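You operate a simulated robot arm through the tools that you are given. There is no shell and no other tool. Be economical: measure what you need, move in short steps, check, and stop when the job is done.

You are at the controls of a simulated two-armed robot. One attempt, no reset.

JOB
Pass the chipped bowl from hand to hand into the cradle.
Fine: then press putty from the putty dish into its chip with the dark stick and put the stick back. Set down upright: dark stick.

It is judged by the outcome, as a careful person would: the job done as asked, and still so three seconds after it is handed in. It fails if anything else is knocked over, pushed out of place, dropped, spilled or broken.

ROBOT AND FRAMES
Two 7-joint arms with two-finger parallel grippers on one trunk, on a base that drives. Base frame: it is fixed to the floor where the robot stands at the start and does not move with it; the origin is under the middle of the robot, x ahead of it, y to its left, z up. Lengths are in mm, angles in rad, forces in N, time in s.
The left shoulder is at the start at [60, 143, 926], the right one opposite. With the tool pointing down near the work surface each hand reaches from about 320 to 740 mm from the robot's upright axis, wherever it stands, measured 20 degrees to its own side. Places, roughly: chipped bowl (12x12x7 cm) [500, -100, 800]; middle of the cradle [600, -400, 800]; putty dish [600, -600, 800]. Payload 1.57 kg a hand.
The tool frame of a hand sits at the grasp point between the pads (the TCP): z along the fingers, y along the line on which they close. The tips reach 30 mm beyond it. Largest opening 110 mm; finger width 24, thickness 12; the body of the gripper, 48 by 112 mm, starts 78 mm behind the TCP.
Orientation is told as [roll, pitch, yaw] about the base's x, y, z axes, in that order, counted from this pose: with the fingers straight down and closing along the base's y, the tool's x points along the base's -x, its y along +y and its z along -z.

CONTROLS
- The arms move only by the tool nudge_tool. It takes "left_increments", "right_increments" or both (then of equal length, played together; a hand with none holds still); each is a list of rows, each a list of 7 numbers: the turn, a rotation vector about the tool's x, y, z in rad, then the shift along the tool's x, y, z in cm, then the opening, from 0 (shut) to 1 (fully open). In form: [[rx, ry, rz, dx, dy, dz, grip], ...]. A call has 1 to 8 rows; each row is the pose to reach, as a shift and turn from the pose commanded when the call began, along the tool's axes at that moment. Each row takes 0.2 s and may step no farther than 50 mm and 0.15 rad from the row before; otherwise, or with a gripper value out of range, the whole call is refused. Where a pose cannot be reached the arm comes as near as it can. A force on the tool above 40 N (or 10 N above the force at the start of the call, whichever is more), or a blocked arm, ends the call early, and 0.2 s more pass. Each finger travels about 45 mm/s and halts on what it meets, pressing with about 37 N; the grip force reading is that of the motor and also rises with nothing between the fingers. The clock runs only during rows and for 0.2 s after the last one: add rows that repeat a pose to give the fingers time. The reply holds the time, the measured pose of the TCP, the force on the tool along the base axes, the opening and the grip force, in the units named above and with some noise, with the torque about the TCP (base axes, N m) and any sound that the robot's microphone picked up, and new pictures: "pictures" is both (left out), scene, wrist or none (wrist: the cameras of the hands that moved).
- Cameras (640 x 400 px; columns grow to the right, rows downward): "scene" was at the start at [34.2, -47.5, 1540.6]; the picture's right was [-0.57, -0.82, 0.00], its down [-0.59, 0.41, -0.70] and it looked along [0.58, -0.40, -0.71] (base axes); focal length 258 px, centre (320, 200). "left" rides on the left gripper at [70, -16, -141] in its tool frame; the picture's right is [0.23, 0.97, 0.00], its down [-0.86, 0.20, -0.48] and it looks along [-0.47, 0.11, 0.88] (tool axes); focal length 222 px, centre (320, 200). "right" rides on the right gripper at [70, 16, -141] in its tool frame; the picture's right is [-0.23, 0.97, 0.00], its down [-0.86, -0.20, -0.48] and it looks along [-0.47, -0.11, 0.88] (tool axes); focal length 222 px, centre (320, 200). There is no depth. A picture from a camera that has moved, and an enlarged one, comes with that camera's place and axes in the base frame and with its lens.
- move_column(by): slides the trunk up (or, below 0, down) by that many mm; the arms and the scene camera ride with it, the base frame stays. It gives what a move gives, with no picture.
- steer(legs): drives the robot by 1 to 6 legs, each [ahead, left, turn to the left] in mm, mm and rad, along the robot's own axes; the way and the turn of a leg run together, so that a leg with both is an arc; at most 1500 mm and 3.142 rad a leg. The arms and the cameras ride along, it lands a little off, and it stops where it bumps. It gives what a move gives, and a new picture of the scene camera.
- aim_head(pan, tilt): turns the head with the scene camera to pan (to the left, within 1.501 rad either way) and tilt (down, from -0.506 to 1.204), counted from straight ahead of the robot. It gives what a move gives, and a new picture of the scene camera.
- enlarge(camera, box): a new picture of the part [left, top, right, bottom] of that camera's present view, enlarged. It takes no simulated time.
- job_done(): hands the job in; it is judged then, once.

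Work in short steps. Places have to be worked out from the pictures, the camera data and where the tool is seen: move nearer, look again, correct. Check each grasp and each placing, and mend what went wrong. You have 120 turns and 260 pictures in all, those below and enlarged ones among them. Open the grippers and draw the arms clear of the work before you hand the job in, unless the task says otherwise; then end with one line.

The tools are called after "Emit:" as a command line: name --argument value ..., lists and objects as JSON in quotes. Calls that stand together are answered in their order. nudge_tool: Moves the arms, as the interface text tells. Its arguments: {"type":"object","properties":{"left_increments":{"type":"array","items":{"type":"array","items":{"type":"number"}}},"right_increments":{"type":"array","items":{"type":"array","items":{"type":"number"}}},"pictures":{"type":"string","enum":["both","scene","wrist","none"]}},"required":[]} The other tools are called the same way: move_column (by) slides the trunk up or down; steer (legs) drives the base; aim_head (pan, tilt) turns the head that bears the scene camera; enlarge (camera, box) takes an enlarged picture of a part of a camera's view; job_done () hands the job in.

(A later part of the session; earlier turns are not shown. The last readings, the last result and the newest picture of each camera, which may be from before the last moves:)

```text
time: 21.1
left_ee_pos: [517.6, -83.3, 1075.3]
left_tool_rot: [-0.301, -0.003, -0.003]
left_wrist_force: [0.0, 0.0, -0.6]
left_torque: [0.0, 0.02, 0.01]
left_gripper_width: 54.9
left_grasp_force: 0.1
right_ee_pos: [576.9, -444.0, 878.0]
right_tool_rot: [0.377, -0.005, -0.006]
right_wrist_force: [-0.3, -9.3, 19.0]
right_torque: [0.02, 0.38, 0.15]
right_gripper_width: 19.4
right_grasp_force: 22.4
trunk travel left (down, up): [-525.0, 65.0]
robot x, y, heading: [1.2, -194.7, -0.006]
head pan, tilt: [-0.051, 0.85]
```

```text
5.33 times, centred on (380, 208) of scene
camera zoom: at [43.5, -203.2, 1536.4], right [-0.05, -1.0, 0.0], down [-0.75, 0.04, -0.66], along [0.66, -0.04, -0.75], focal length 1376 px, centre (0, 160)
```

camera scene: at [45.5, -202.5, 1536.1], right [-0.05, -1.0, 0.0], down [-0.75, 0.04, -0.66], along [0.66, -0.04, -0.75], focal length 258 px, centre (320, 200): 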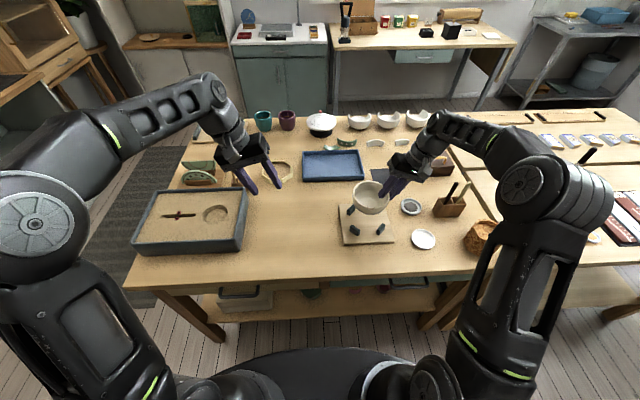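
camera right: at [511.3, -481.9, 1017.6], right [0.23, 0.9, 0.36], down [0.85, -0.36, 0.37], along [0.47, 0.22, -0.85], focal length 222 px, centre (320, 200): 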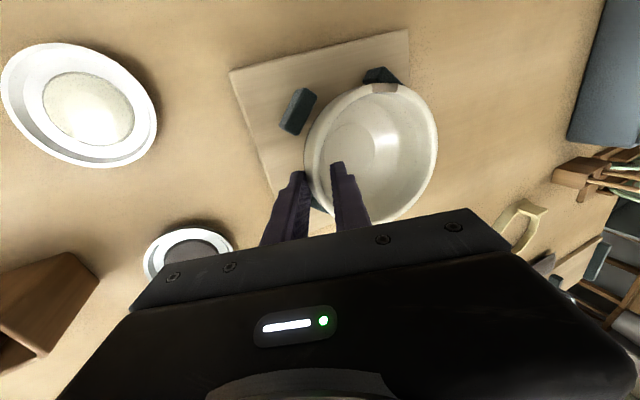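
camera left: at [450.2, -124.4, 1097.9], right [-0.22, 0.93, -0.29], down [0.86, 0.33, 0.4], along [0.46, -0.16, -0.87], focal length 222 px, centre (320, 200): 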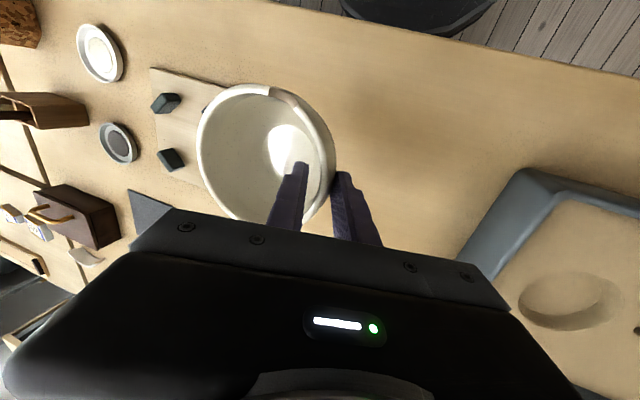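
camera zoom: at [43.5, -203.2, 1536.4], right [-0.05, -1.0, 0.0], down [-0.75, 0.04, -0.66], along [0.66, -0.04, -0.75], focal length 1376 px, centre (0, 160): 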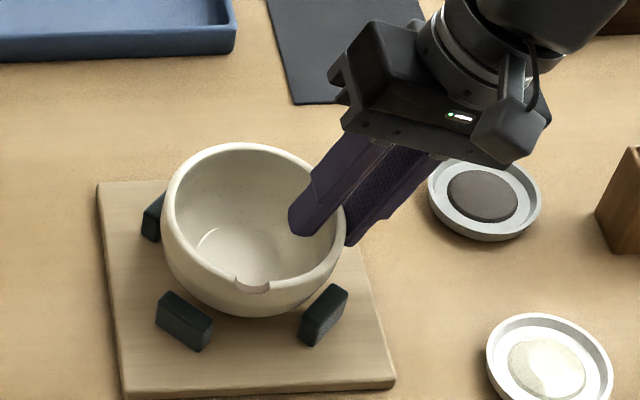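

Force rose to 19 N with the tool at z 878, so I check from other views whether it sits on the board or on a peg.

Emit:
enlarge --camera "right" --box '[220, 10, 460, 160]'

Emit:
enlarge --camera "scene" --box '[336, 188, 400, 228]'

```text
2.67 times, centred on (340, 85) of right
camera zoom: at [507.1, -480.3, 1014.5], right [0.23, 0.9, 0.36], down [0.85, -0.37, 0.38], along [0.47, 0.22, -0.85], focal length 592 px, centre (267, 507)
```

zoom: 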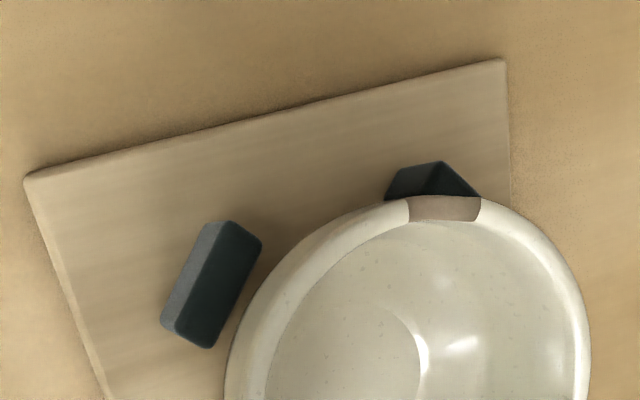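

```text
10.00 times, centred on (368, 208) of scene
camera zoom: at [43.5, -203.2, 1536.4], right [-0.05, -1.0, 0.0], down [-0.75, 0.04, -0.66], along [0.66, -0.04, -0.75], focal length 2580 px, centre (-160, 120)
```

zoom: 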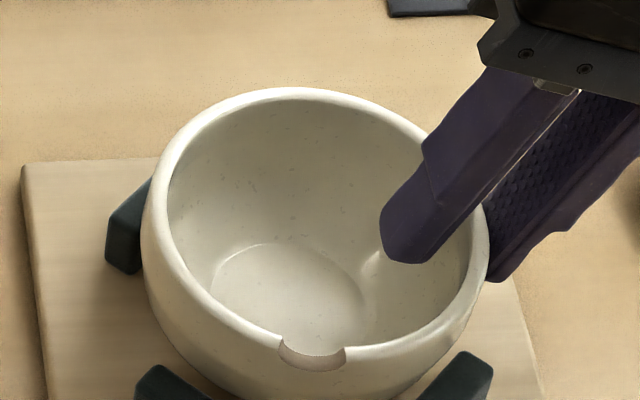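

The bowl is level within ~0.04 rad and touching the board at its gripped side, with a sideways load of 9 N. I relax the side load by 3.5 mm and level by 0.04 rad.

Emit:
nudge_tool --right_increments '[[0, 0, 0, -0.1, -0.32, -0.13, 0], [0.04, 0, 0, -0.1, -0.32, -0.13, 0], [0.04, 0, 0, -0.1, -0.32, -0.13, 0]]' --pictures "none"

Emit:
enlarge --camera "scene" --box '[336, 188, 400, 228]'

```text
time: 21.9
left_ee_pos: [518.2, -81.8, 1075.1]
left_tool_rot: [-0.299, -0.001, -0.005]
left_wrist_force: [1.3, 0.2, 0.0]
left_torque: [0.0, -0.02, 0.01]
left_gripper_width: 55.0
left_grasp_force: 0.1
right_ee_pos: [577.7, -442.5, 876.0]
right_tool_rot: [0.339, -0.002, -0.002]
right_wrist_force: [-0.6, 2.8, 16.9]
right_torque: [0.45, 0.01, 0.12]
right_gripper_width: 19.6
right_grasp_force: 22.3
trunk travel left (down, up): [-525.0, 65.0]
robot x, y, heading: [-0.9, -195.1, -0.003]
head pan, tilt: [-0.051, 0.85]
```

```text
10.00 times, centred on (368, 208) of scene
camera zoom: at [43.8, -201.8, 1536.2], right [-0.05, -1.0, 0.0], down [-0.75, 0.04, -0.66], along [0.66, -0.04, -0.75], focal length 2580 px, centre (-160, 120)
```

zoom: 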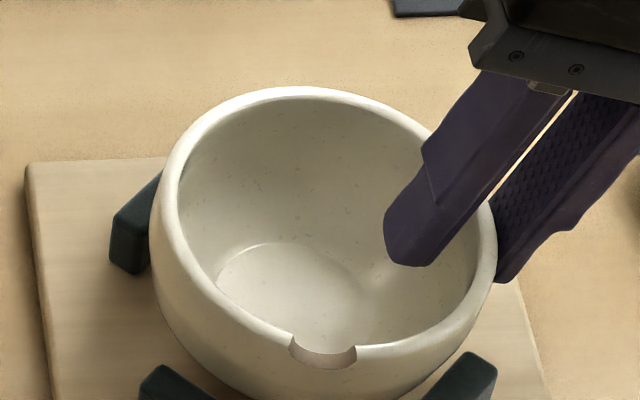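

Load is now mainly vertical, near the gripped edge of the foot. I level another 0.05 rad while easing up 1 mm, then open.

Emit:
nudge_tool --right_increments '[[0.05, 0, 0, 0, 0, -0.1, 0], [0.05, 0, 0, 0, 0, -0.1, 0], [0.05, 0, 0, 0, 0, -0.1, 0.22], [0.05, 0, 0, 0, 0, -0.1, 0.3], [0.05, 0, 0, 0, 0, -0.1, 0.45], [0.05, 0, 0, 0, 0, -0.1, 0.45], [0.05, 0, 0, 0, 0, -0.1, 0.45]]' --pictures "wrist"

Emit:
enlarge --camera "scene" --box '[320, 170, 440, 245]'

```text
time: 23.6
left_ee_pos: [518.8, -82.4, 1074.6]
left_tool_rot: [-0.3, 0.002, -0.002]
left_wrist_force: [0.6, -0.8, 0.3]
left_torque: [0.02, 0.01, 0.0]
left_gripper_width: 54.7
left_grasp_force: 0.1
right_ee_pos: [579.6, -445.4, 876.2]
right_tool_rot: [0.29, 0.0, -0.004]
right_wrist_force: [0.7, 0.2, -0.1]
right_torque: [0.05, -0.02, -0.01]
right_gripper_width: 49.5
right_grasp_force: 0.1
trunk travel left (down, up): [-525.0, 65.0]
robot x, y, heading: [-1.0, -197.4, -0.002]
head pan, tilt: [-0.051, 0.85]
camera right: at [509.0, -470.3, 1016.1], right [0.23, 0.93, 0.28], down [0.85, -0.33, 0.4], along [0.47, 0.15, -0.87], focal length 222 px, centre (320, 200)
```

right: 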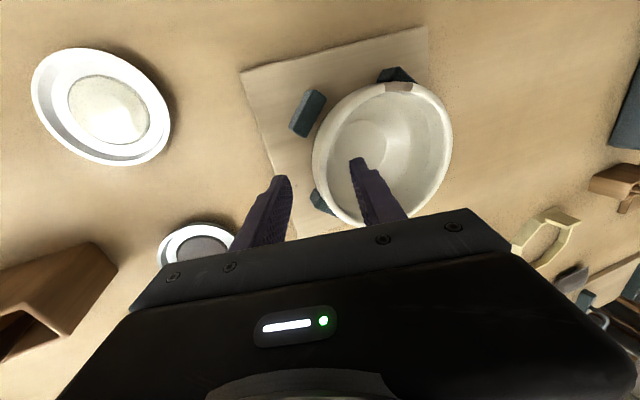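

```text
5.33 times, centred on (380, 208) of scene
camera zoom: at [45.5, -202.8, 1536.1], right [-0.05, -1.0, 0.0], down [-0.75, 0.04, -0.66], along [0.66, -0.04, -0.75], focal length 1376 px, centre (0, 160)
```

zoom: 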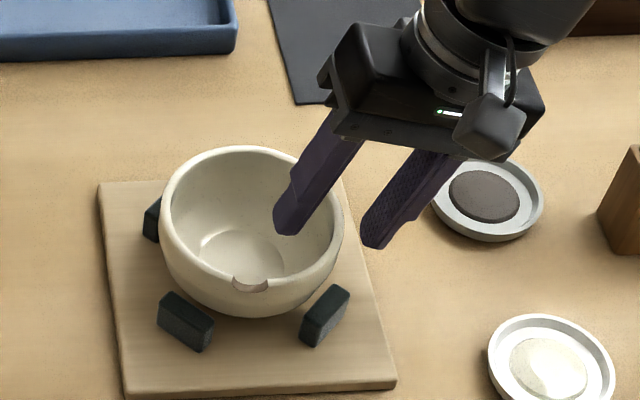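

Released, no force. I withdraw the right hand along its axis and look at the seating.

Emit:
nudge_tool --right_increments '[[0, 0, 0, 0, 0, -3, 0.45], [0, 0, 0, 0, 0, -7, 0.45], [0, 0, 0, 0, 0, -11, 0.45], [0, 0, 0, 3, -3, -14, 0.45], [0.1, 0, 0, 6, -6, -17, 0.45], [0.2, 0, 0, 9, -9, -18, 0.45], [0.29, 0, 0, 12, -12, -18, 0.45]]' --pictures "scene"

Emit:
enlarge --camera "scene" --box '[336, 188, 400, 228]'

Emit:
enlarge --camera "scene" --box '[320, 170, 480, 270]'

```text
refused: row 4 steps farther than a row can; nothing moved
```

```text
10.00 times, centred on (368, 208) of scene
camera zoom: at [45.5, -202.8, 1536.1], right [-0.05, -1.0, 0.0], down [-0.75, 0.04, -0.66], along [0.66, -0.04, -0.75], focal length 2580 px, centre (-160, 120)
```

zoom: 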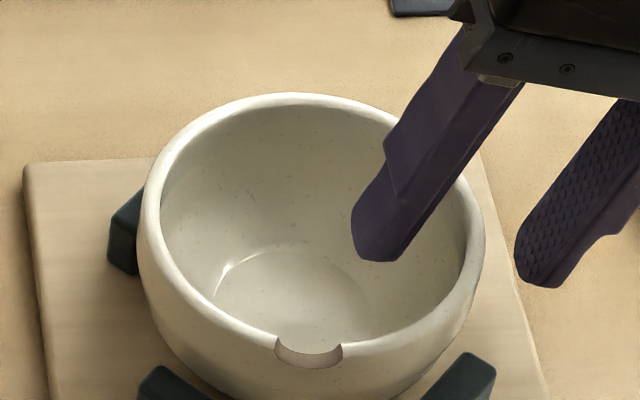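

```text
4.00 times, centred on (400, 220) of scene
camera zoom: at [45.5, -202.8, 1536.1], right [-0.05, -1.0, 0.0], down [-0.75, 0.04, -0.66], along [0.66, -0.04, -0.75], focal length 1032 px, centre (0, 120)
```

zoom: 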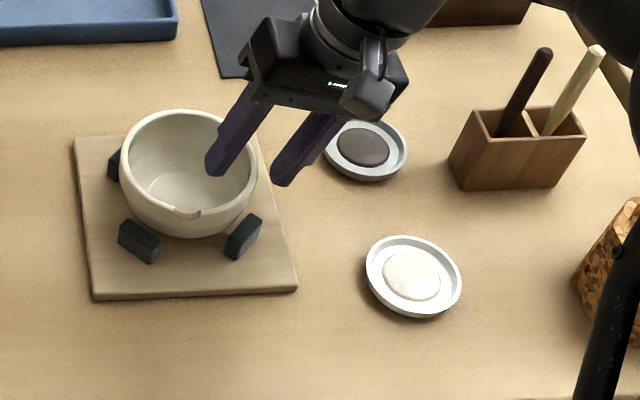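

The rows stepped too far; I withdraw with smaller steps.

Emit:
nudge_tool --right_increments '[[0, 0, 0, 0, 0, -3, 0.45], [0, 0, 0, 0, 0, -7, 0.45], [0, 0, 0, 0, 0, -11, 0.45], [0, 0, 0, 2.5, 0, -15, 0.45], [0.1, 0, 0, 6, -1, -18, 0.45], [0.2, 0, 0, 10, -2, -20, 0.45], [0.29, 0, 0, 14, -3, -20, 0.45]]' --pictures "scene"

Emit:
enlarge --camera "scene" --box '[336, 188, 400, 228]'

```text
time: 25.1
left_ee_pos: [516.9, -82.6, 1075.2]
left_tool_rot: [-0.301, 0.0, -0.003]
left_wrist_force: [-0.4, -0.1, 0.7]
left_torque: [0.0, -0.04, 0.0]
left_gripper_width: 55.0
left_grasp_force: 0.0
right_ee_pos: [438.0, -530.9, 1060.6]
right_tool_rot: [-0.001, -0.001, -0.003]
right_wrist_force: [-0.2, 0.1, 0.0]
right_torque: [0.01, -0.05, 0.0]
right_gripper_width: 49.6
right_grasp_force: 0.0
trunk travel left (down, up): [-525.0, 65.0]
robot x, y, heading: [0.5, -197.8, -0.005]
head pan, tilt: [-0.051, 0.85]
camera scene: at [44.4, -202.6, 1536.1], right [-0.05, -1.0, 0.0], down [-0.75, 0.04, -0.66], along [0.66, -0.04, -0.75], focal length 258 px, centre (320, 200)
```

scene: 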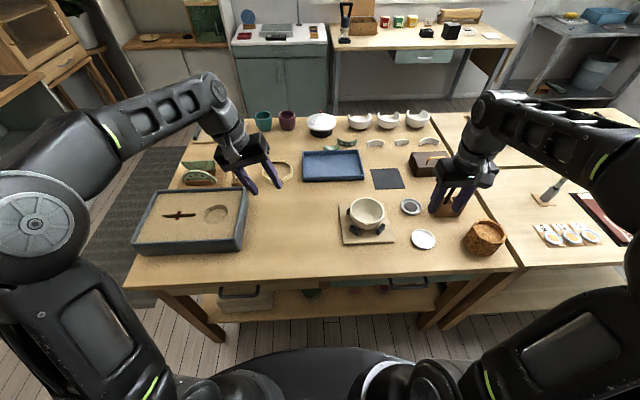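

```text
10.00 times, centred on (368, 208) of scene
camera zoom: at [44.4, -202.6, 1536.1], right [-0.05, -1.0, 0.0], down [-0.75, 0.04, -0.66], along [0.66, -0.04, -0.75], focal length 2580 px, centre (-160, 120)
```

zoom: 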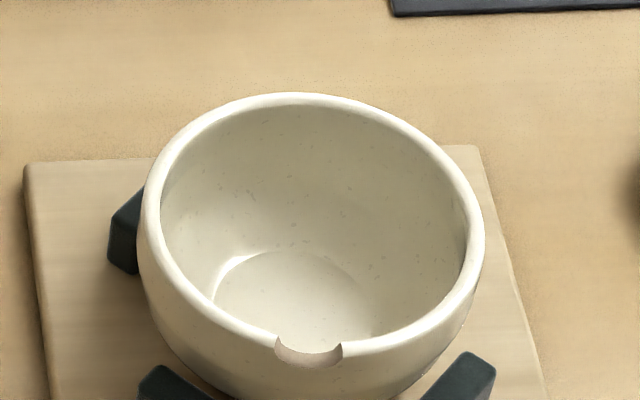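

The bowl sits level and centred in the cradle. I tuck the left hand back and left, then drive 200 mm right for the stick work.

Emit:
nudge_tool --left_increments '[[0, 0, 0, 3, 2.9, -0.9, 0.5], [0, 0, 0, 6, 5.7, -1.8, 0.5], [0, 0, 0, 9, 8.6, -2.6, 0.5], [0, 0, 0, 12, 11.4, -3.5, 0.5], [0, 0, 0, 15, 14.3, -4.4, 0.5]]' --right_increments '[[0, 0, 0, 1, 0, -1, 0.45], [0, 0, 0, 2, 0, -2, 0.45], [0, 0, 0, 3, 0, -3, 0.45], [0, 0, 0, 4, 0, -4, 0.45], [0, 0, 0, 5, 0, -4, 0.45]]' --pictures "none"

Emit:
steer --legs '[[0, -200, 0]]'

Emit:
aim_head --pan -0.3 --tilt 0.8

Emit:
enlarge --camera "scene" --box '[200, 110, 440, 260]'

```text
time: 26.4
left_ee_pos: [371.0, 67.6, 1073.5]
left_tool_rot: [-0.299, -0.002, -0.002]
left_wrist_force: [-0.7, 0.9, 0.6]
left_torque: [0.01, -0.01, 0.01]
left_gripper_width: 55.0
left_grasp_force: 0.0
right_ee_pos: [387.4, -531.0, 1100.2]
right_tool_rot: [0.0, -0.001, -0.004]
right_wrist_force: [-0.7, -0.3, 0.6]
right_torque: [-0.06, 0.0, -0.02]
right_gripper_width: 49.6
right_grasp_force: 0.1
trunk travel left (down, up): [-525.0, 65.0]
robot x, y, heading: [0.2, -198.6, -0.007]
head pan, tilt: [-0.051, 0.85]
```

```text
time: 27.9
left_ee_pos: [372.1, -133.6, 1072.9]
left_tool_rot: [-0.297, 0.0, -0.004]
left_wrist_force: [-0.4, -0.3, 0.2]
left_torque: [0.05, -0.01, -0.03]
left_gripper_width: 55.0
left_grasp_force: 0.0
right_ee_pos: [388.5, -732.0, 1100.3]
right_tool_rot: [0.002, 0.002, -0.002]
right_wrist_force: [-0.5, -0.9, -0.2]
right_torque: [0.07, 0.0, 0.01]
right_gripper_width: 49.3
right_grasp_force: 0.1
trunk travel left (down, up): [-525.0, 65.0]
robot x, y, heading: [-3.3, -399.8, -0.003]
head pan, tilt: [-0.051, 0.85]
camera scene: at [44.8, -403.9, 1536.1], right [-0.05, -1.0, 0.0], down [-0.75, 0.04, -0.66], along [0.66, -0.03, -0.75], focal length 258 px, centre (320, 200)
```

scene: 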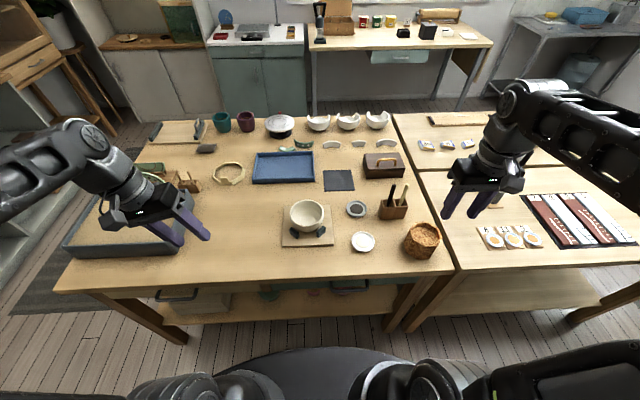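

```text
time: 28.7
left_ee_pos: [370.7, -131.3, 1072.3]
left_tool_rot: [-0.3, 0.001, -0.003]
left_wrist_force: [0.2, 0.4, -0.8]
left_torque: [-0.04, -0.02, -0.02]
left_gripper_width: 55.0
left_grasp_force: 0.1
right_ee_pos: [387.7, -730.2, 1100.4]
right_tool_rot: [0.001, -0.001, -0.001]
right_wrist_force: [0.0, 0.0, -0.1]
right_torque: [0.02, 0.0, -0.03]
right_gripper_width: 49.5
right_grasp_force: 0.0
trunk travel left (down, up): [-525.0, 65.0]
robot x, y, heading: [3.0, -399.2, -0.003]
head pan, tilt: [-0.3, 0.799]
camera scene: at [43.7, -422.3, 1540.1], right [-0.3, -0.95, 0.0], down [-0.68, 0.21, -0.7], along [0.67, -0.21, -0.72], focal length 258 px, centre (320, 200)
```

scene: 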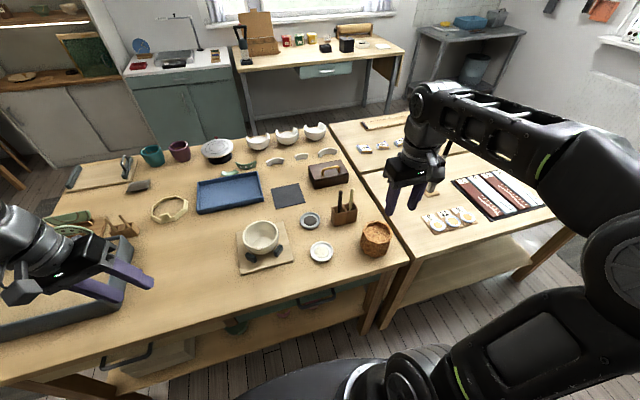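

```text
2.67 times, centred on (320, 185) of scene
camera zoom: at [43.7, -422.3, 1540.1], right [-0.3, -0.95, 0.0], down [-0.68, 0.21, -0.7], along [0.67, -0.21, -0.72], focal length 688 px, centre (320, 240)
```

zoom: 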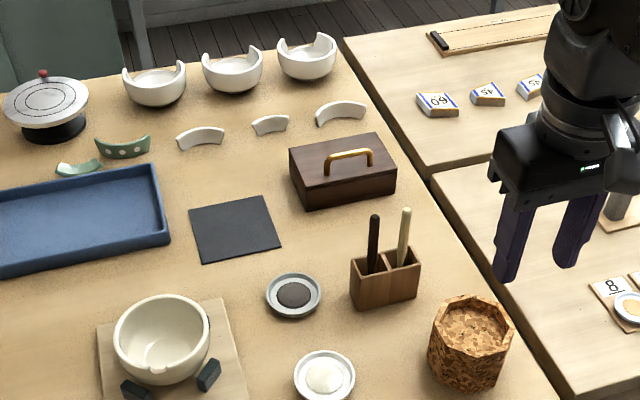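

The arms are placed well and the stick is at about [603,-669], top z≈956. I bring the right hand above it for a close look.

Emit:
nudge_tool --right_increments '[[0, 0, 0, -4.0, 1.2, 0.8, 0.45], [0, 0, 0, -8, 2.4, 1.6, 0.45], [0, 0, 0, -12, 3.6, 2.4, 0.45], [0, 0, 0, -16, 4.8, 3.2, 0.4], [0, 0, 0, -20, 6.0, 4.0, 0.4], [0, 0, 0, -20, 6.0, 4.0, 0.4]]' --pictures "wrist"

Emit:
enlarge --camera "scene" --box '[280, 130, 400, 205]'

Emit:
enlarge --camera "right" --box '[220, 80, 420, 205]'

```text
time: 30.1
left_ee_pos: [371.0, -132.2, 1073.3]
left_tool_rot: [-0.3, 0.0, -0.006]
left_wrist_force: [-0.4, -0.1, 0.3]
left_torque: [0.03, -0.01, 0.0]
left_gripper_width: 55.1
left_grasp_force: 0.1
right_ee_pos: [577.3, -673.7, 1064.0]
right_tool_rot: [0.001, -0.001, -0.001]
right_wrist_force: [0.6, -1.0, 0.6]
right_torque: [-0.01, 0.01, -0.01]
right_gripper_width: 44.0
right_grasp_force: 0.0
right hand out of reach, approached as far as the arm can: row 5, 6
trunk travel left (down, up): [-525.0, 65.0]
robot x, y, heading: [0.3, -393.6, -0.005]
head pan, tilt: [-0.3, 0.799]
camera right: at [507.5, -658.3, 1203.9], right [0.23, 0.97, 0.0], down [0.85, -0.2, 0.48], along [0.47, -0.11, -0.88], focal length 222 px, centre (320, 200)
```

right: 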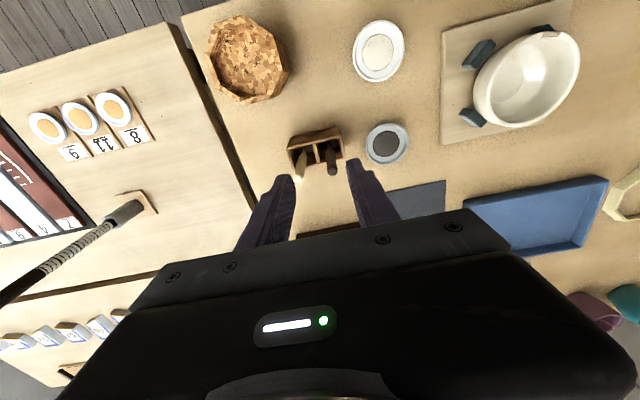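

```text
5.33 times, centred on (340, 168) of scene
camera zoom: at [43.5, -422.9, 1540.2], right [-0.3, -0.95, 0.0], down [-0.68, 0.21, -0.7], along [0.67, -0.21, -0.72], focal length 1376 px, centre (213, 373)
```

zoom: 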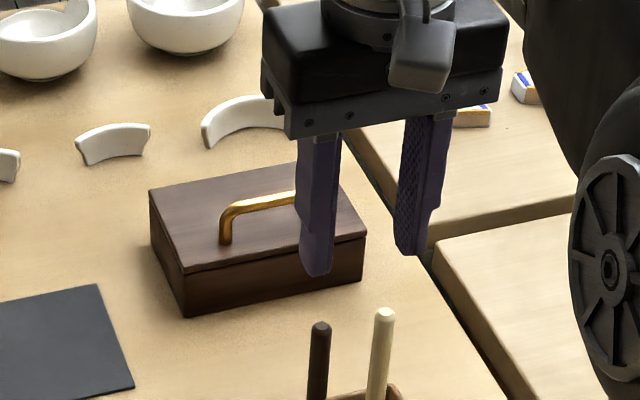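

```text
3.20 times, centred on (320, 142) of right
camera zoom: at [507.5, -658.3, 1203.9], right [0.23, 0.97, 0.0], down [0.85, -0.2, 0.48], along [0.47, -0.11, -0.88], focal length 711 px, centre (320, 384)
```

zoom: 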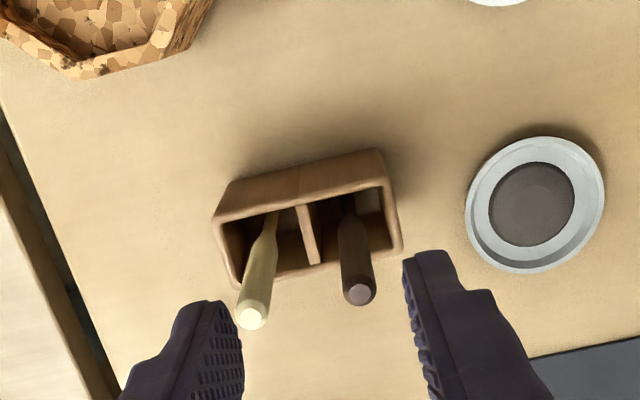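

The dark stick stands vertical at [605.5,-667]. The arm is near its limit at this height, so I raise the trunk 60 mm to gain reach for lifting it out.

Emit:
move_column --by 60

Emit:
nudge_tool --right_increments '[[0, 0, 0, 0, 0, 4, 0.35], [0, 0, 0, 0, 0, 8, 0.35], [0, 0, 0, 0, 0, 12, 0.35], [0, 0, 0, 0, 0, 12, 0.35]]' --pictures "none"

```text
time: 31.1
left_ee_pos: [371.4, -130.6, 1134.5]
left_tool_rot: [-0.301, 0.0, -0.004]
left_wrist_force: [0.3, 0.0, 0.2]
left_torque: [0.02, 0.02, 0.0]
left_gripper_width: 55.2
left_grasp_force: 0.1
right_ee_pos: [578.0, -673.6, 1122.7]
right_tool_rot: [0.001, 0.0, -0.001]
right_wrist_force: [-0.5, 0.6, -1.3]
right_torque: [0.02, -0.02, 0.02]
right_gripper_width: 44.3
right_grasp_force: 0.1
trunk travel left (down, up): [-585.0, 5.0]
robot x, y, heading: [-1.9, -398.8, -0.007]
head pan, tilt: [-0.3, 0.799]
```

```text
time: 32.1
left_ee_pos: [371.0, -130.5, 1133.2]
left_tool_rot: [-0.3, -0.001, -0.003]
left_wrist_force: [0.5, 0.4, -0.6]
left_torque: [-0.01, -0.01, -0.01]
left_gripper_width: 55.2
left_grasp_force: 0.0
right_ee_pos: [575.6, -673.3, 1002.0]
right_tool_rot: [0.0, -0.002, -0.002]
right_wrist_force: [-1.1, -0.9, -0.6]
right_torque: [0.0, -0.01, -0.01]
right_gripper_width: 38.7
right_grasp_force: 0.1
trunk travel left (down, up): [-585.0, 5.0]
robot x, y, heading: [2.0, -390.9, -0.005]
head pan, tilt: [-0.3, 0.799]
```

Now align over the stick: +30 mm in x, +6 mm in y.

Emit:
nudge_tool --right_increments '[[0, 0, 0, -1.5, 0.3, 0, 0.35], [0, 0, 0, -3.0, 0.6, 0, 0.35], [0, 0, 0, -3.0, 0.6, 0, 0.35]]' --pictures "wrist"

Emit:
enlarge --camera "right" --box '[220, 80, 420, 205]'

Emit:
enlarge --camera "scene" --box '[290, 140, 390, 240]'

```text
time: 32.9
left_ee_pos: [371.1, -131.8, 1133.7]
left_tool_rot: [-0.299, 0.0, -0.003]
left_wrist_force: [0.3, -0.7, -0.9]
left_torque: [0.01, 0.0, 0.0]
left_gripper_width: 54.9
left_grasp_force: 0.0
right_ee_pos: [607.7, -668.3, 1001.5]
right_tool_rot: [0.0, 0.001, -0.004]
right_wrist_force: [0.5, 0.1, 0.3]
right_torque: [0.02, -0.02, -0.01]
right_gripper_width: 38.5
right_grasp_force: 0.0
trunk travel left (down, up): [-585.0, 5.0]
robot x, y, heading: [-1.5, -395.4, -0.006]
head pan, tilt: [-0.3, 0.799]
camera right: at [537.6, -652.3, 1143.3], right [0.23, 0.97, 0.0], down [0.85, -0.2, 0.48], along [0.47, -0.11, -0.88], focal length 222 px, centre (320, 200)
```

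right: 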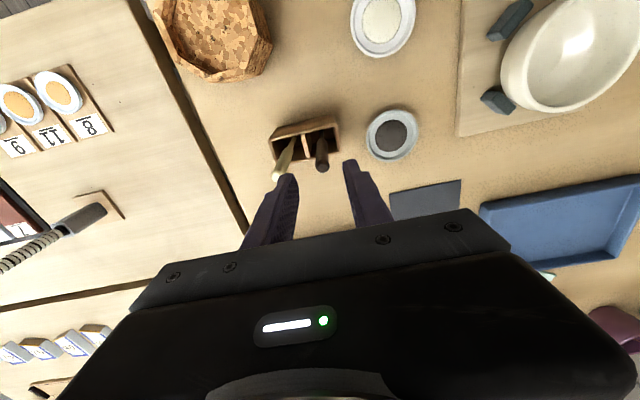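

```text
3.20 times, centred on (320, 142) of right
camera zoom: at [537.6, -652.3, 1143.3], right [0.23, 0.97, 0.0], down [0.85, -0.2, 0.48], along [0.47, -0.11, -0.88], focal length 711 px, centre (320, 384)
```

zoom: 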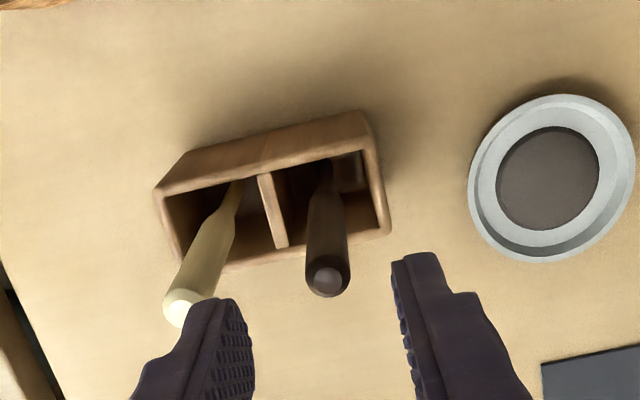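

```text
4.00 times, centred on (340, 190) of scene
camera zoom: at [43.5, -422.3, 1600.1], right [-0.3, -0.95, 0.0], down [-0.68, 0.21, -0.7], along [0.67, -0.21, -0.72], focal length 1032 px, centre (240, 240)
```

zoom: 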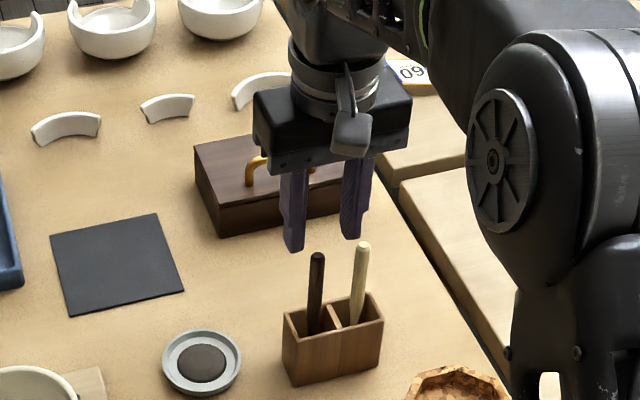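

The stick top is at [605.5,-666.3]. I narrow the opening to 27 mm (clear of the light stick) and descend in two parts.

Emit:
nudge_tool --right_increments '[[0, 0, 0, 0.2, 0.2, 0, 0.25], [0, 0, 0, 0.2, 0.2, 0, 0.25], [0, 0, 0, 0.2, 0.2, 1.2, 0.25], [0, 0, 0, 0.2, 0.2, 2.5, 0.25], [0, 0, 0, 0.2, 0.2, 2.5, 0.25]]' --pictures "none"

Emit:
enlarge --camera "right" --box '[220, 80, 420, 205]'

Emit:
enlarge --camera "scene" --box '[320, 170, 390, 240]'

```text
time: 34.1
left_ee_pos: [371.1, -130.9, 1133.2]
left_tool_rot: [-0.302, 0.001, -0.003]
left_wrist_force: [-0.8, 0.0, 0.0]
left_torque: [-0.03, 0.0, 0.0]
left_gripper_width: 55.0
left_grasp_force: 0.0
right_ee_pos: [605.4, -667.0, 977.1]
right_tool_rot: [0.0, -0.002, -0.004]
right_wrist_force: [-0.4, 0.4, 0.0]
right_torque: [-0.04, -0.02, 0.02]
right_gripper_width: 27.4
right_grasp_force: 0.0
trunk travel left (down, up): [-585.0, 5.0]
robot x, y, heading: [-0.2, -399.2, -0.004]
head pan, tilt: [-0.3, 0.799]
```

```text
3.20 times, centred on (320, 142) of right
camera zoom: at [535.9, -650.2, 1118.9], right [0.23, 0.97, 0.0], down [0.85, -0.2, 0.48], along [0.47, -0.11, -0.88], focal length 711 px, centre (320, 384)
```

zoom: 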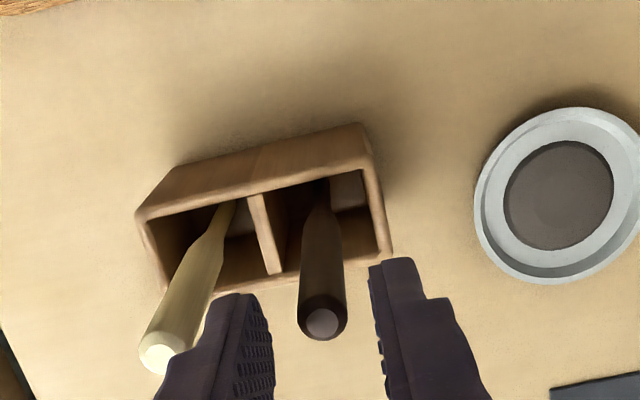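

```text
5.71 times, centred on (355, 205) of scene
camera zoom: at [43.7, -422.3, 1600.1], right [-0.3, -0.95, 0.0], down [-0.68, 0.21, -0.7], along [0.67, -0.21, -0.72], focal length 1474 px, centre (120, 171)
```

zoom: 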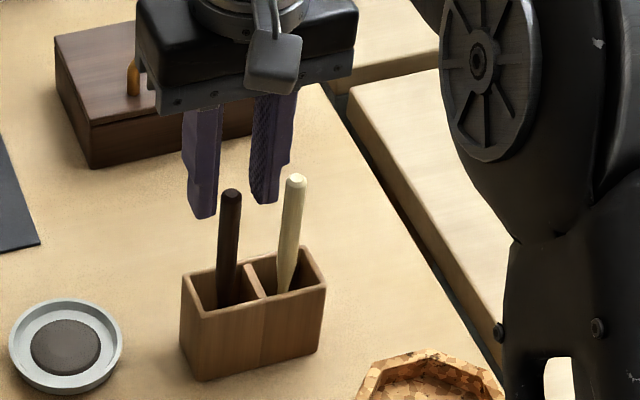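

The dark stick is centred between the tips and the light one is clear. I descend to z≈920 and close.

Emit:
nudge_tool --right_increments '[[0, 0, 0, 0, 0, 2, 0.25], [0, 0, 0, 0, 0, 4, 0.25], [0, 0, 0, 0, 0, 5.7, 0.25], [0, 0, 0, 0, 0, 5.7, 0.1], [0, 0, 0, 0, 0, 5.7, 0], [0, 0, 0, 0, 0, 5.7, 0], [0, 0, 0, 0, 0, 5.7, 0]]' --pictures "none"

Emit:
enlarge --camera "scene" --box '[320, 170, 390, 240]'

```text
time: 35.7
left_ee_pos: [371.8, -132.2, 1132.6]
left_tool_rot: [-0.302, 0.0, -0.005]
left_wrist_force: [0.1, -0.2, -0.4]
left_torque: [-0.02, -0.02, 0.02]
left_gripper_width: 55.0
left_grasp_force: 0.0
right_ee_pos: [605.1, -666.3, 920.1]
right_tool_rot: [-0.001, -0.001, -0.002]
right_wrist_force: [0.1, -1.2, -0.6]
right_torque: [0.01, 0.02, 0.0]
right_gripper_width: 10.9
right_grasp_force: 29.1
trunk travel left (down, up): [-585.0, 5.0]
robot x, y, heading: [2.5, -398.0, -0.005]
head pan, tilt: [-0.3, 0.799]
```

```text
5.71 times, centred on (355, 205) of scene
camera zoom: at [43.8, -422.3, 1600.1], right [-0.3, -0.95, 0.0], down [-0.68, 0.21, -0.7], along [0.67, -0.21, -0.72], focal length 1474 px, centre (120, 171)
```

zoom: 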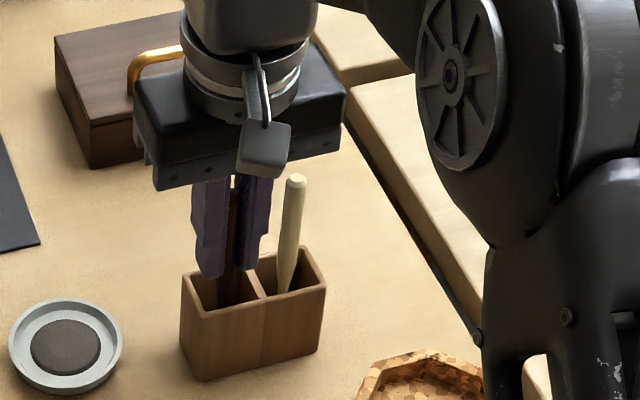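

Gripped at 11 mm. I lift straight up 90 mm.

Emit:
nudge_tool --right_increments '[[0, 0, 0, 0, 0, -2, 0], [0, 0, 0, 0, 0, -4, 0], [0, 0, 0, 0, 0, -6, 0], [0, 0, 0, 0, 0, -8, 0], [0, 0, 0, 0, 0, -9, 0], [0, 0, 0, 0, 0, -9, 0]]' --pictures "wrist"

Emit:
enlarge --camera "scene" --box '[290, 140, 390, 240]'

Emit:
enlarge --camera "right" --box '[240, 60, 440, 185]'

```text
time: 37.1
left_ee_pos: [371.2, -131.7, 1132.7]
left_tool_rot: [-0.3, -0.001, -0.004]
left_wrist_force: [0.0, 0.6, -0.1]
left_torque: [0.03, -0.01, 0.0]
left_gripper_width: 55.2
left_grasp_force: 0.0
right_ee_pos: [606.2, -666.1, 1010.6]
right_tool_rot: [-0.001, -0.001, -0.001]
right_wrist_force: [-0.2, 1.1, -0.1]
right_torque: [-0.01, 0.02, -0.02]
right_gripper_width: 11.0
right_grasp_force: 29.1
trunk travel left (down, up): [-585.0, 5.0]
robot x, y, heading: [-3.5, -397.5, -0.006]
head pan, tilt: [-0.3, 0.799]
camera right: at [536.0, -650.0, 1152.3], right [0.23, 0.97, 0.0], down [0.85, -0.2, 0.48], along [0.47, -0.11, -0.88], focal length 222 px, centre (320, 200)
```

right: 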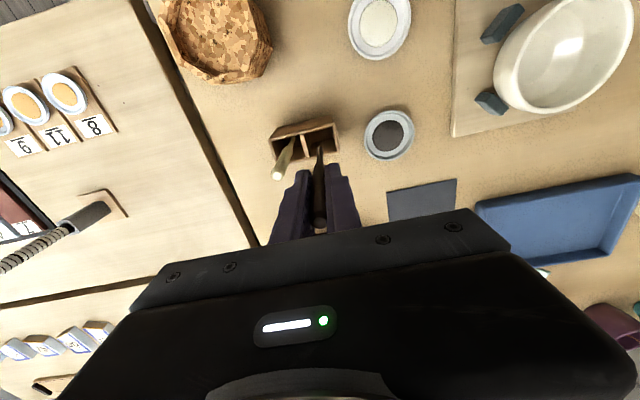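

```text
4.00 times, centred on (340, 190) of scene
camera zoom: at [43.8, -422.3, 1600.1], right [-0.3, -0.95, 0.0], down [-0.68, 0.21, -0.7], along [0.67, -0.21, -0.72], focal length 1032 px, centre (240, 240)
```

zoom: 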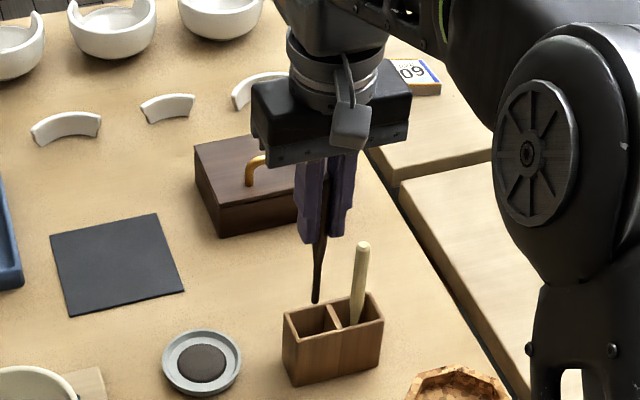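

```text
3.20 times, centred on (340, 122) of right
camera zoom: at [536.0, -650.0, 1152.3], right [0.23, 0.97, 0.0], down [0.85, -0.2, 0.48], along [0.47, -0.11, -0.88], focal length 711 px, centre (256, 448)
```

zoom: 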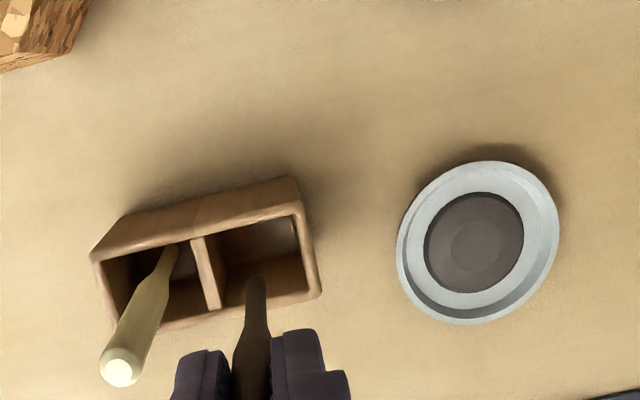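

The stick is out; its tip is ~115 mm below the TCP (z≈895). Wrist views put the dark putty at [636,-567]. I move above it and descend partway.

Emit:
nudge_tool --right_increments '[[0, 0, 0, -1.0, 3.3, 0, 0], [0, 0, 0, -2.0, 6.6, 0, 0], [0, 0, 0, -3.0, 9.9, 0, 0], [0, 0, 0, -3.0, 9.9, 3, 0], [0, 0, 0, -3.0, 9.9, 6, 0], [0, 0, 0, -3.0, 9.9, 6, 0]]' --pictures "wrist"

Emit:
enlarge --camera "scene" --box '[270, 170, 350, 250]'

Emit:
enlarge --camera "right" --box '[240, 60, 440, 185]'

```text
time: 38.5
left_ee_pos: [371.5, -131.3, 1133.0]
left_tool_rot: [-0.297, 0.0, -0.003]
left_wrist_force: [0.6, -0.7, 0.7]
left_torque: [0.01, 0.01, 0.02]
left_gripper_width: 54.9
left_grasp_force: 0.0
right_ee_pos: [635.2, -568.8, 949.7]
right_tool_rot: [0.001, -0.001, -0.003]
right_wrist_force: [0.6, 0.2, 0.3]
right_torque: [-0.03, -0.03, -0.01]
right_gripper_width: 11.0
right_grasp_force: 28.4
trunk travel left (down, up): [-585.0, 5.0]
robot x, y, heading: [0.5, -396.0, -0.003]
head pan, tilt: [-0.3, 0.799]
camera right: at [565.2, -551.5, 1091.4], right [0.23, 0.97, 0.0], down [0.85, -0.2, 0.48], along [0.47, -0.11, -0.88], focal length 222 px, centre (320, 200)
```

right: 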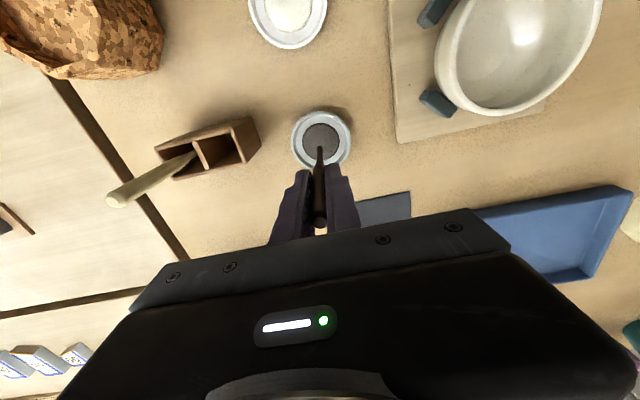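

```text
5.00 times, centred on (310, 210) of scene
camera zoom: at [43.5, -422.5, 1600.1], right [-0.3, -0.95, 0.0], down [-0.68, 0.21, -0.7], along [0.67, -0.21, -0.72], focal length 1290 px, centre (370, 150)
```

zoom: 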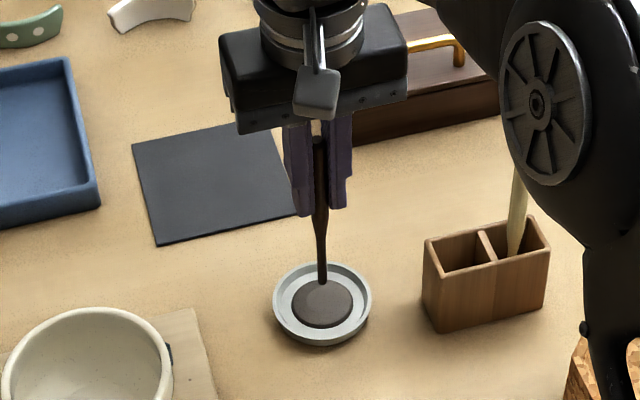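

```text
3.20 times, centred on (340, 122) of right
camera zoom: at [565.2, -551.5, 1091.4], right [0.23, 0.97, 0.0], down [0.85, -0.2, 0.48], along [0.47, -0.11, -0.88], focal length 711 px, centre (256, 448)
```

zoom: 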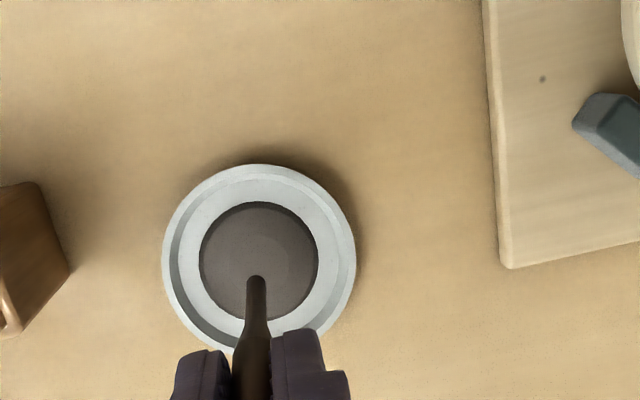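

Stick tip is right above the putty, about 29 mm high. I descend slowly into it.

Emit:
nudge_tool --right_increments '[[0, 0, 0, 0, 0, 1.2, 0], [0, 0, 0, 0, 0, 2.2, 0], [0, 0, 0, 0, 0, 2.7, 0], [0, 0, 0, 0, 0, 3.0, 0], [0, 0, 0, 0, 0, 3.0, 0]]' --pictures "none"

Emit:
enlarge --camera "right" --box '[240, 60, 440, 185]'

```text
time: 39.7
left_ee_pos: [370.2, -131.5, 1134.2]
left_tool_rot: [-0.299, -0.003, -0.004]
left_wrist_force: [0.5, -0.4, 0.0]
left_torque: [-0.02, 0.01, -0.05]
left_gripper_width: 55.0
left_grasp_force: 0.1
right_ee_pos: [637.5, -567.6, 925.0]
right_tool_rot: [0.001, -0.01, -0.004]
right_wrist_force: [1.3, -2.5, 30.0]
right_torque: [0.52, -0.15, 0.04]
right_gripper_width: 11.4
right_grasp_force: 28.7
trunk travel left (down, up): [-585.0, 5.0]
robot x, y, heading: [5.3, -397.6, -0.003]
head pan, tilt: [-0.3, 0.799]
```

```text
3.20 times, centred on (340, 122) of right
camera zoom: at [565.2, -551.3, 1065.7], right [0.23, 0.97, 0.0], down [0.85, -0.2, 0.49], along [0.47, -0.11, -0.87], focal length 711 px, centre (256, 448)
```

zoom: 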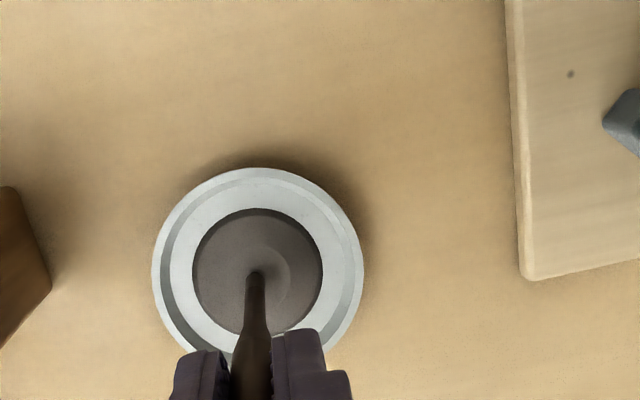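

Pressed into the putty with 30 N. I lift 60 mm and look for putty on the tip.

Emit:
nudge_tool --right_increments '[[0, 0, 0, 0, 0, -0.5, 0], [0, 0, 0, 0, 0, -2.5, 0], [0, 0, 0, 0, 0, -5, 0], [0, 0, 0, 0, 0, -8.5, 0], [0, 0, 0, 0, 0, -8.5, 0]]' --pictures "none"

Emit:
enlarge --camera "right" --box '[270, 90, 370, 152]'

Emit:
enlarge --camera "scene" --box '[290, 180, 340, 240]'

```text
time: 40.9
left_ee_pos: [372.2, -131.2, 1132.3]
left_tool_rot: [-0.301, 0.0, -0.004]
left_wrist_force: [0.0, 0.4, -0.1]
left_torque: [0.0, -0.02, 0.0]
left_gripper_width: 54.8
left_grasp_force: 0.1
right_ee_pos: [634.1, -567.6, 1005.7]
right_tool_rot: [-0.001, 0.0, -0.002]
right_wrist_force: [0.0, 0.5, -1.4]
right_torque: [0.01, 0.04, 0.0]
right_gripper_width: 10.8
right_grasp_force: 28.6
trunk travel left (down, up): [-585.0, 5.0]
robot x, y, heading: [-4.8, -396.9, -0.004]
head pan, tilt: [-0.3, 0.799]
```

```text
6.40 times, centred on (320, 121) of right
camera zoom: at [565.5, -550.9, 1147.1], right [0.23, 0.97, 0.0], down [0.85, -0.2, 0.48], along [0.47, -0.11, -0.88], focal length 1422 px, centre (320, 706)
```

zoom: 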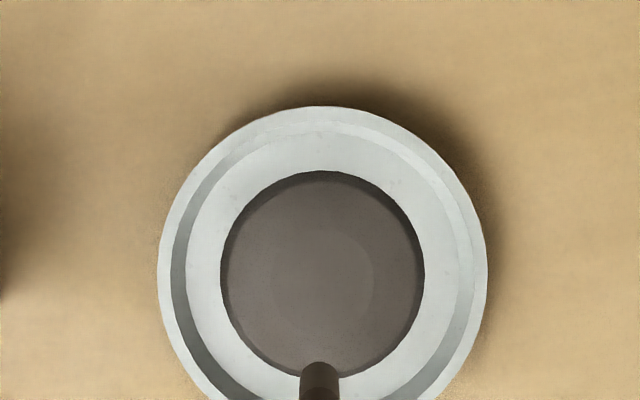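

```text
6.67 times, centred on (315, 210) of scene
camera zoom: at [44.3, -422.4, 1600.1], right [-0.3, -0.95, 0.0], down [-0.68, 0.21, -0.7], along [0.67, -0.21, -0.72], focal length 1720 px, centre (353, 133)
```

zoom: 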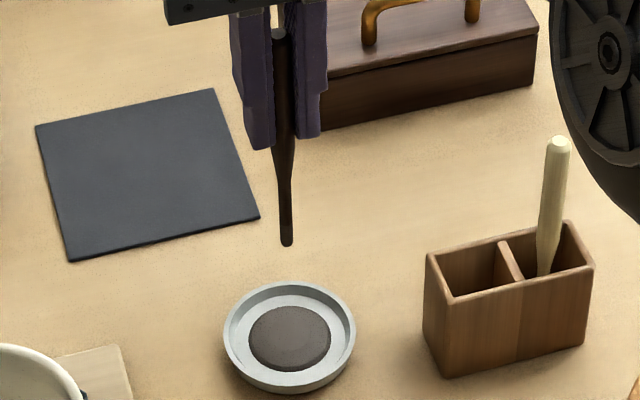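

Dark on dark, so I enlarge the tip further.

Emit:
enlarge --camera "right" --box '[300, 140, 340, 165]'

Emit:
enlarge --camera "scene" --box '[300, 208, 324, 223]'

```text
16.00 times, centred on (320, 152) of right
camera zoom: at [565.5, -550.9, 1147.1], right [0.23, 0.97, 0.0], down [0.85, -0.2, 0.48], along [0.47, -0.11, -0.88], focal length 3554 px, centre (320, 960)
```

zoom: 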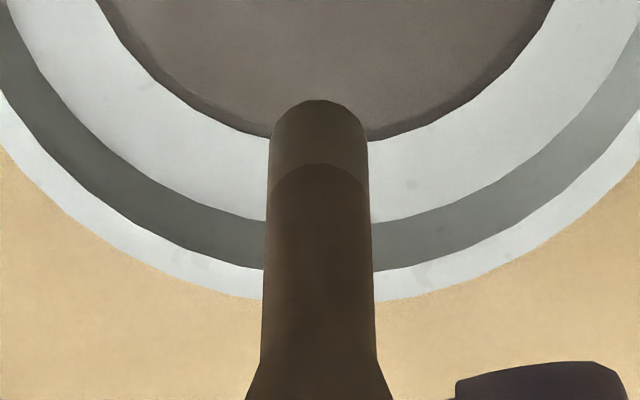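

```text
16.00 times, centred on (312, 216) of scene
camera zoom: at [44.3, -422.4, 1600.1], right [-0.3, -0.95, 0.0], down [-0.68, 0.21, -0.7], along [0.67, -0.21, -0.72], focal length 4127 px, centre (448, -48)
```

zoom: 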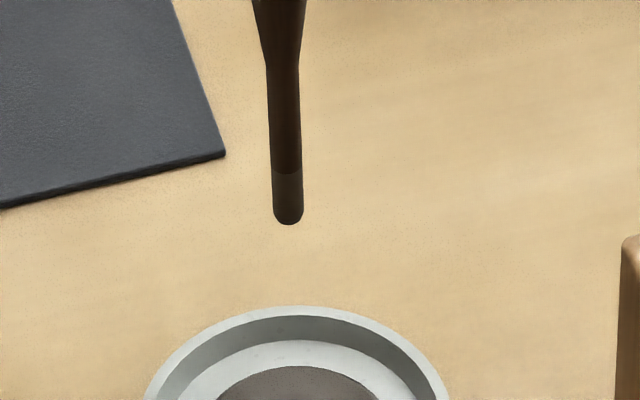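

Putty is on the tip (a grey cap about 8 mm long). I carry it at a raised height to just in front of the chip and look.

Emit:
nudge_tool --right_increments '[[0, 0, 0, 1.5, 0, -2.5, 0], [0, 0, 0, 4.5, 3, -2.5, 0], [0, 0, 0, 7.5, 6.5, -2.5, 0], [0, 0, 0, 9.5, 10, -2.5, 0], [0, 0, 0, 11.5, 13.5, -2.5, 0], [0, 0, 0, 13.4, 17, -2.5, 0], [0, 0, 0, 13.4, 18.2, -2.5, 0], [0, 0, 0, 13.4, 18.2, -2.5, 0]]' --pictures "wrist"

Emit:
enlarge --camera "right" --box '[270, 90, 400, 171]'

Emit:
enlarge --camera "scene" --box '[220, 170, 300, 270]'

```text
time: 42.7
left_ee_pos: [371.7, -132.3, 1133.5]
left_tool_rot: [-0.299, 0.001, -0.003]
left_wrist_force: [-0.9, 0.1, -0.2]
left_torque: [-0.01, 0.02, -0.01]
left_gripper_width: 55.1
left_grasp_force: 0.0
right_ee_pos: [501.6, -384.2, 1030.8]
right_tool_rot: [0.0, -0.002, -0.003]
right_wrist_force: [-0.1, 0.1, 0.4]
right_torque: [0.01, 0.01, 0.0]
right_gripper_width: 11.0
right_grasp_force: 29.1
trunk travel left (down, up): [-585.0, 5.0]
robot x, y, heading: [-1.2, -396.6, -0.004]
head pan, tilt: [-0.3, 0.799]
camera right: at [432.6, -367.9, 1173.2], right [0.23, 0.97, 0.0], down [0.85, -0.2, 0.48], along [0.47, -0.11, -0.88], focal length 222 px, centre (320, 200)
```

right: 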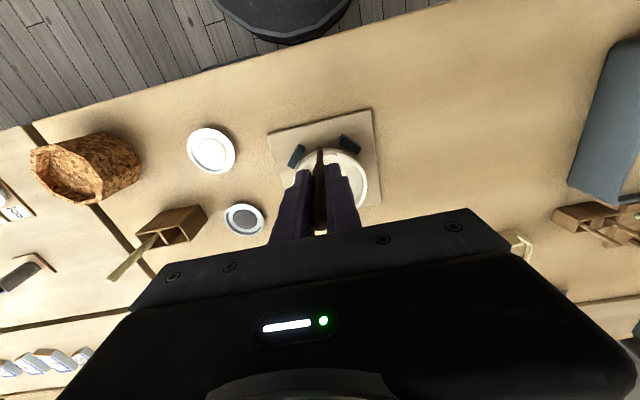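

```text
4.92 times, centred on (335, 130) of right
camera zoom: at [432.6, -367.9, 1173.2], right [0.23, 0.97, 0.0], down [0.85, -0.2, 0.48], along [0.47, -0.11, -0.88], focal length 1094 px, centre (246, 542)
```

zoom: 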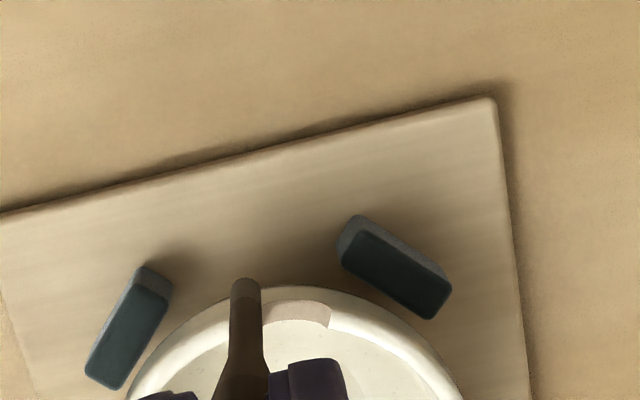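

```text
4.00 times, centred on (260, 220) of scene
camera zoom: at [43.6, -422.2, 1600.1], right [-0.3, -0.95, 0.0], down [-0.68, 0.21, -0.7], along [0.67, -0.21, -0.72], focal length 1032 px, centre (560, 120)
```

zoom: 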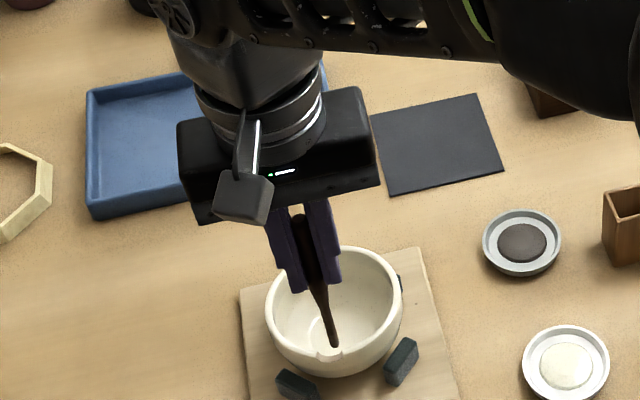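

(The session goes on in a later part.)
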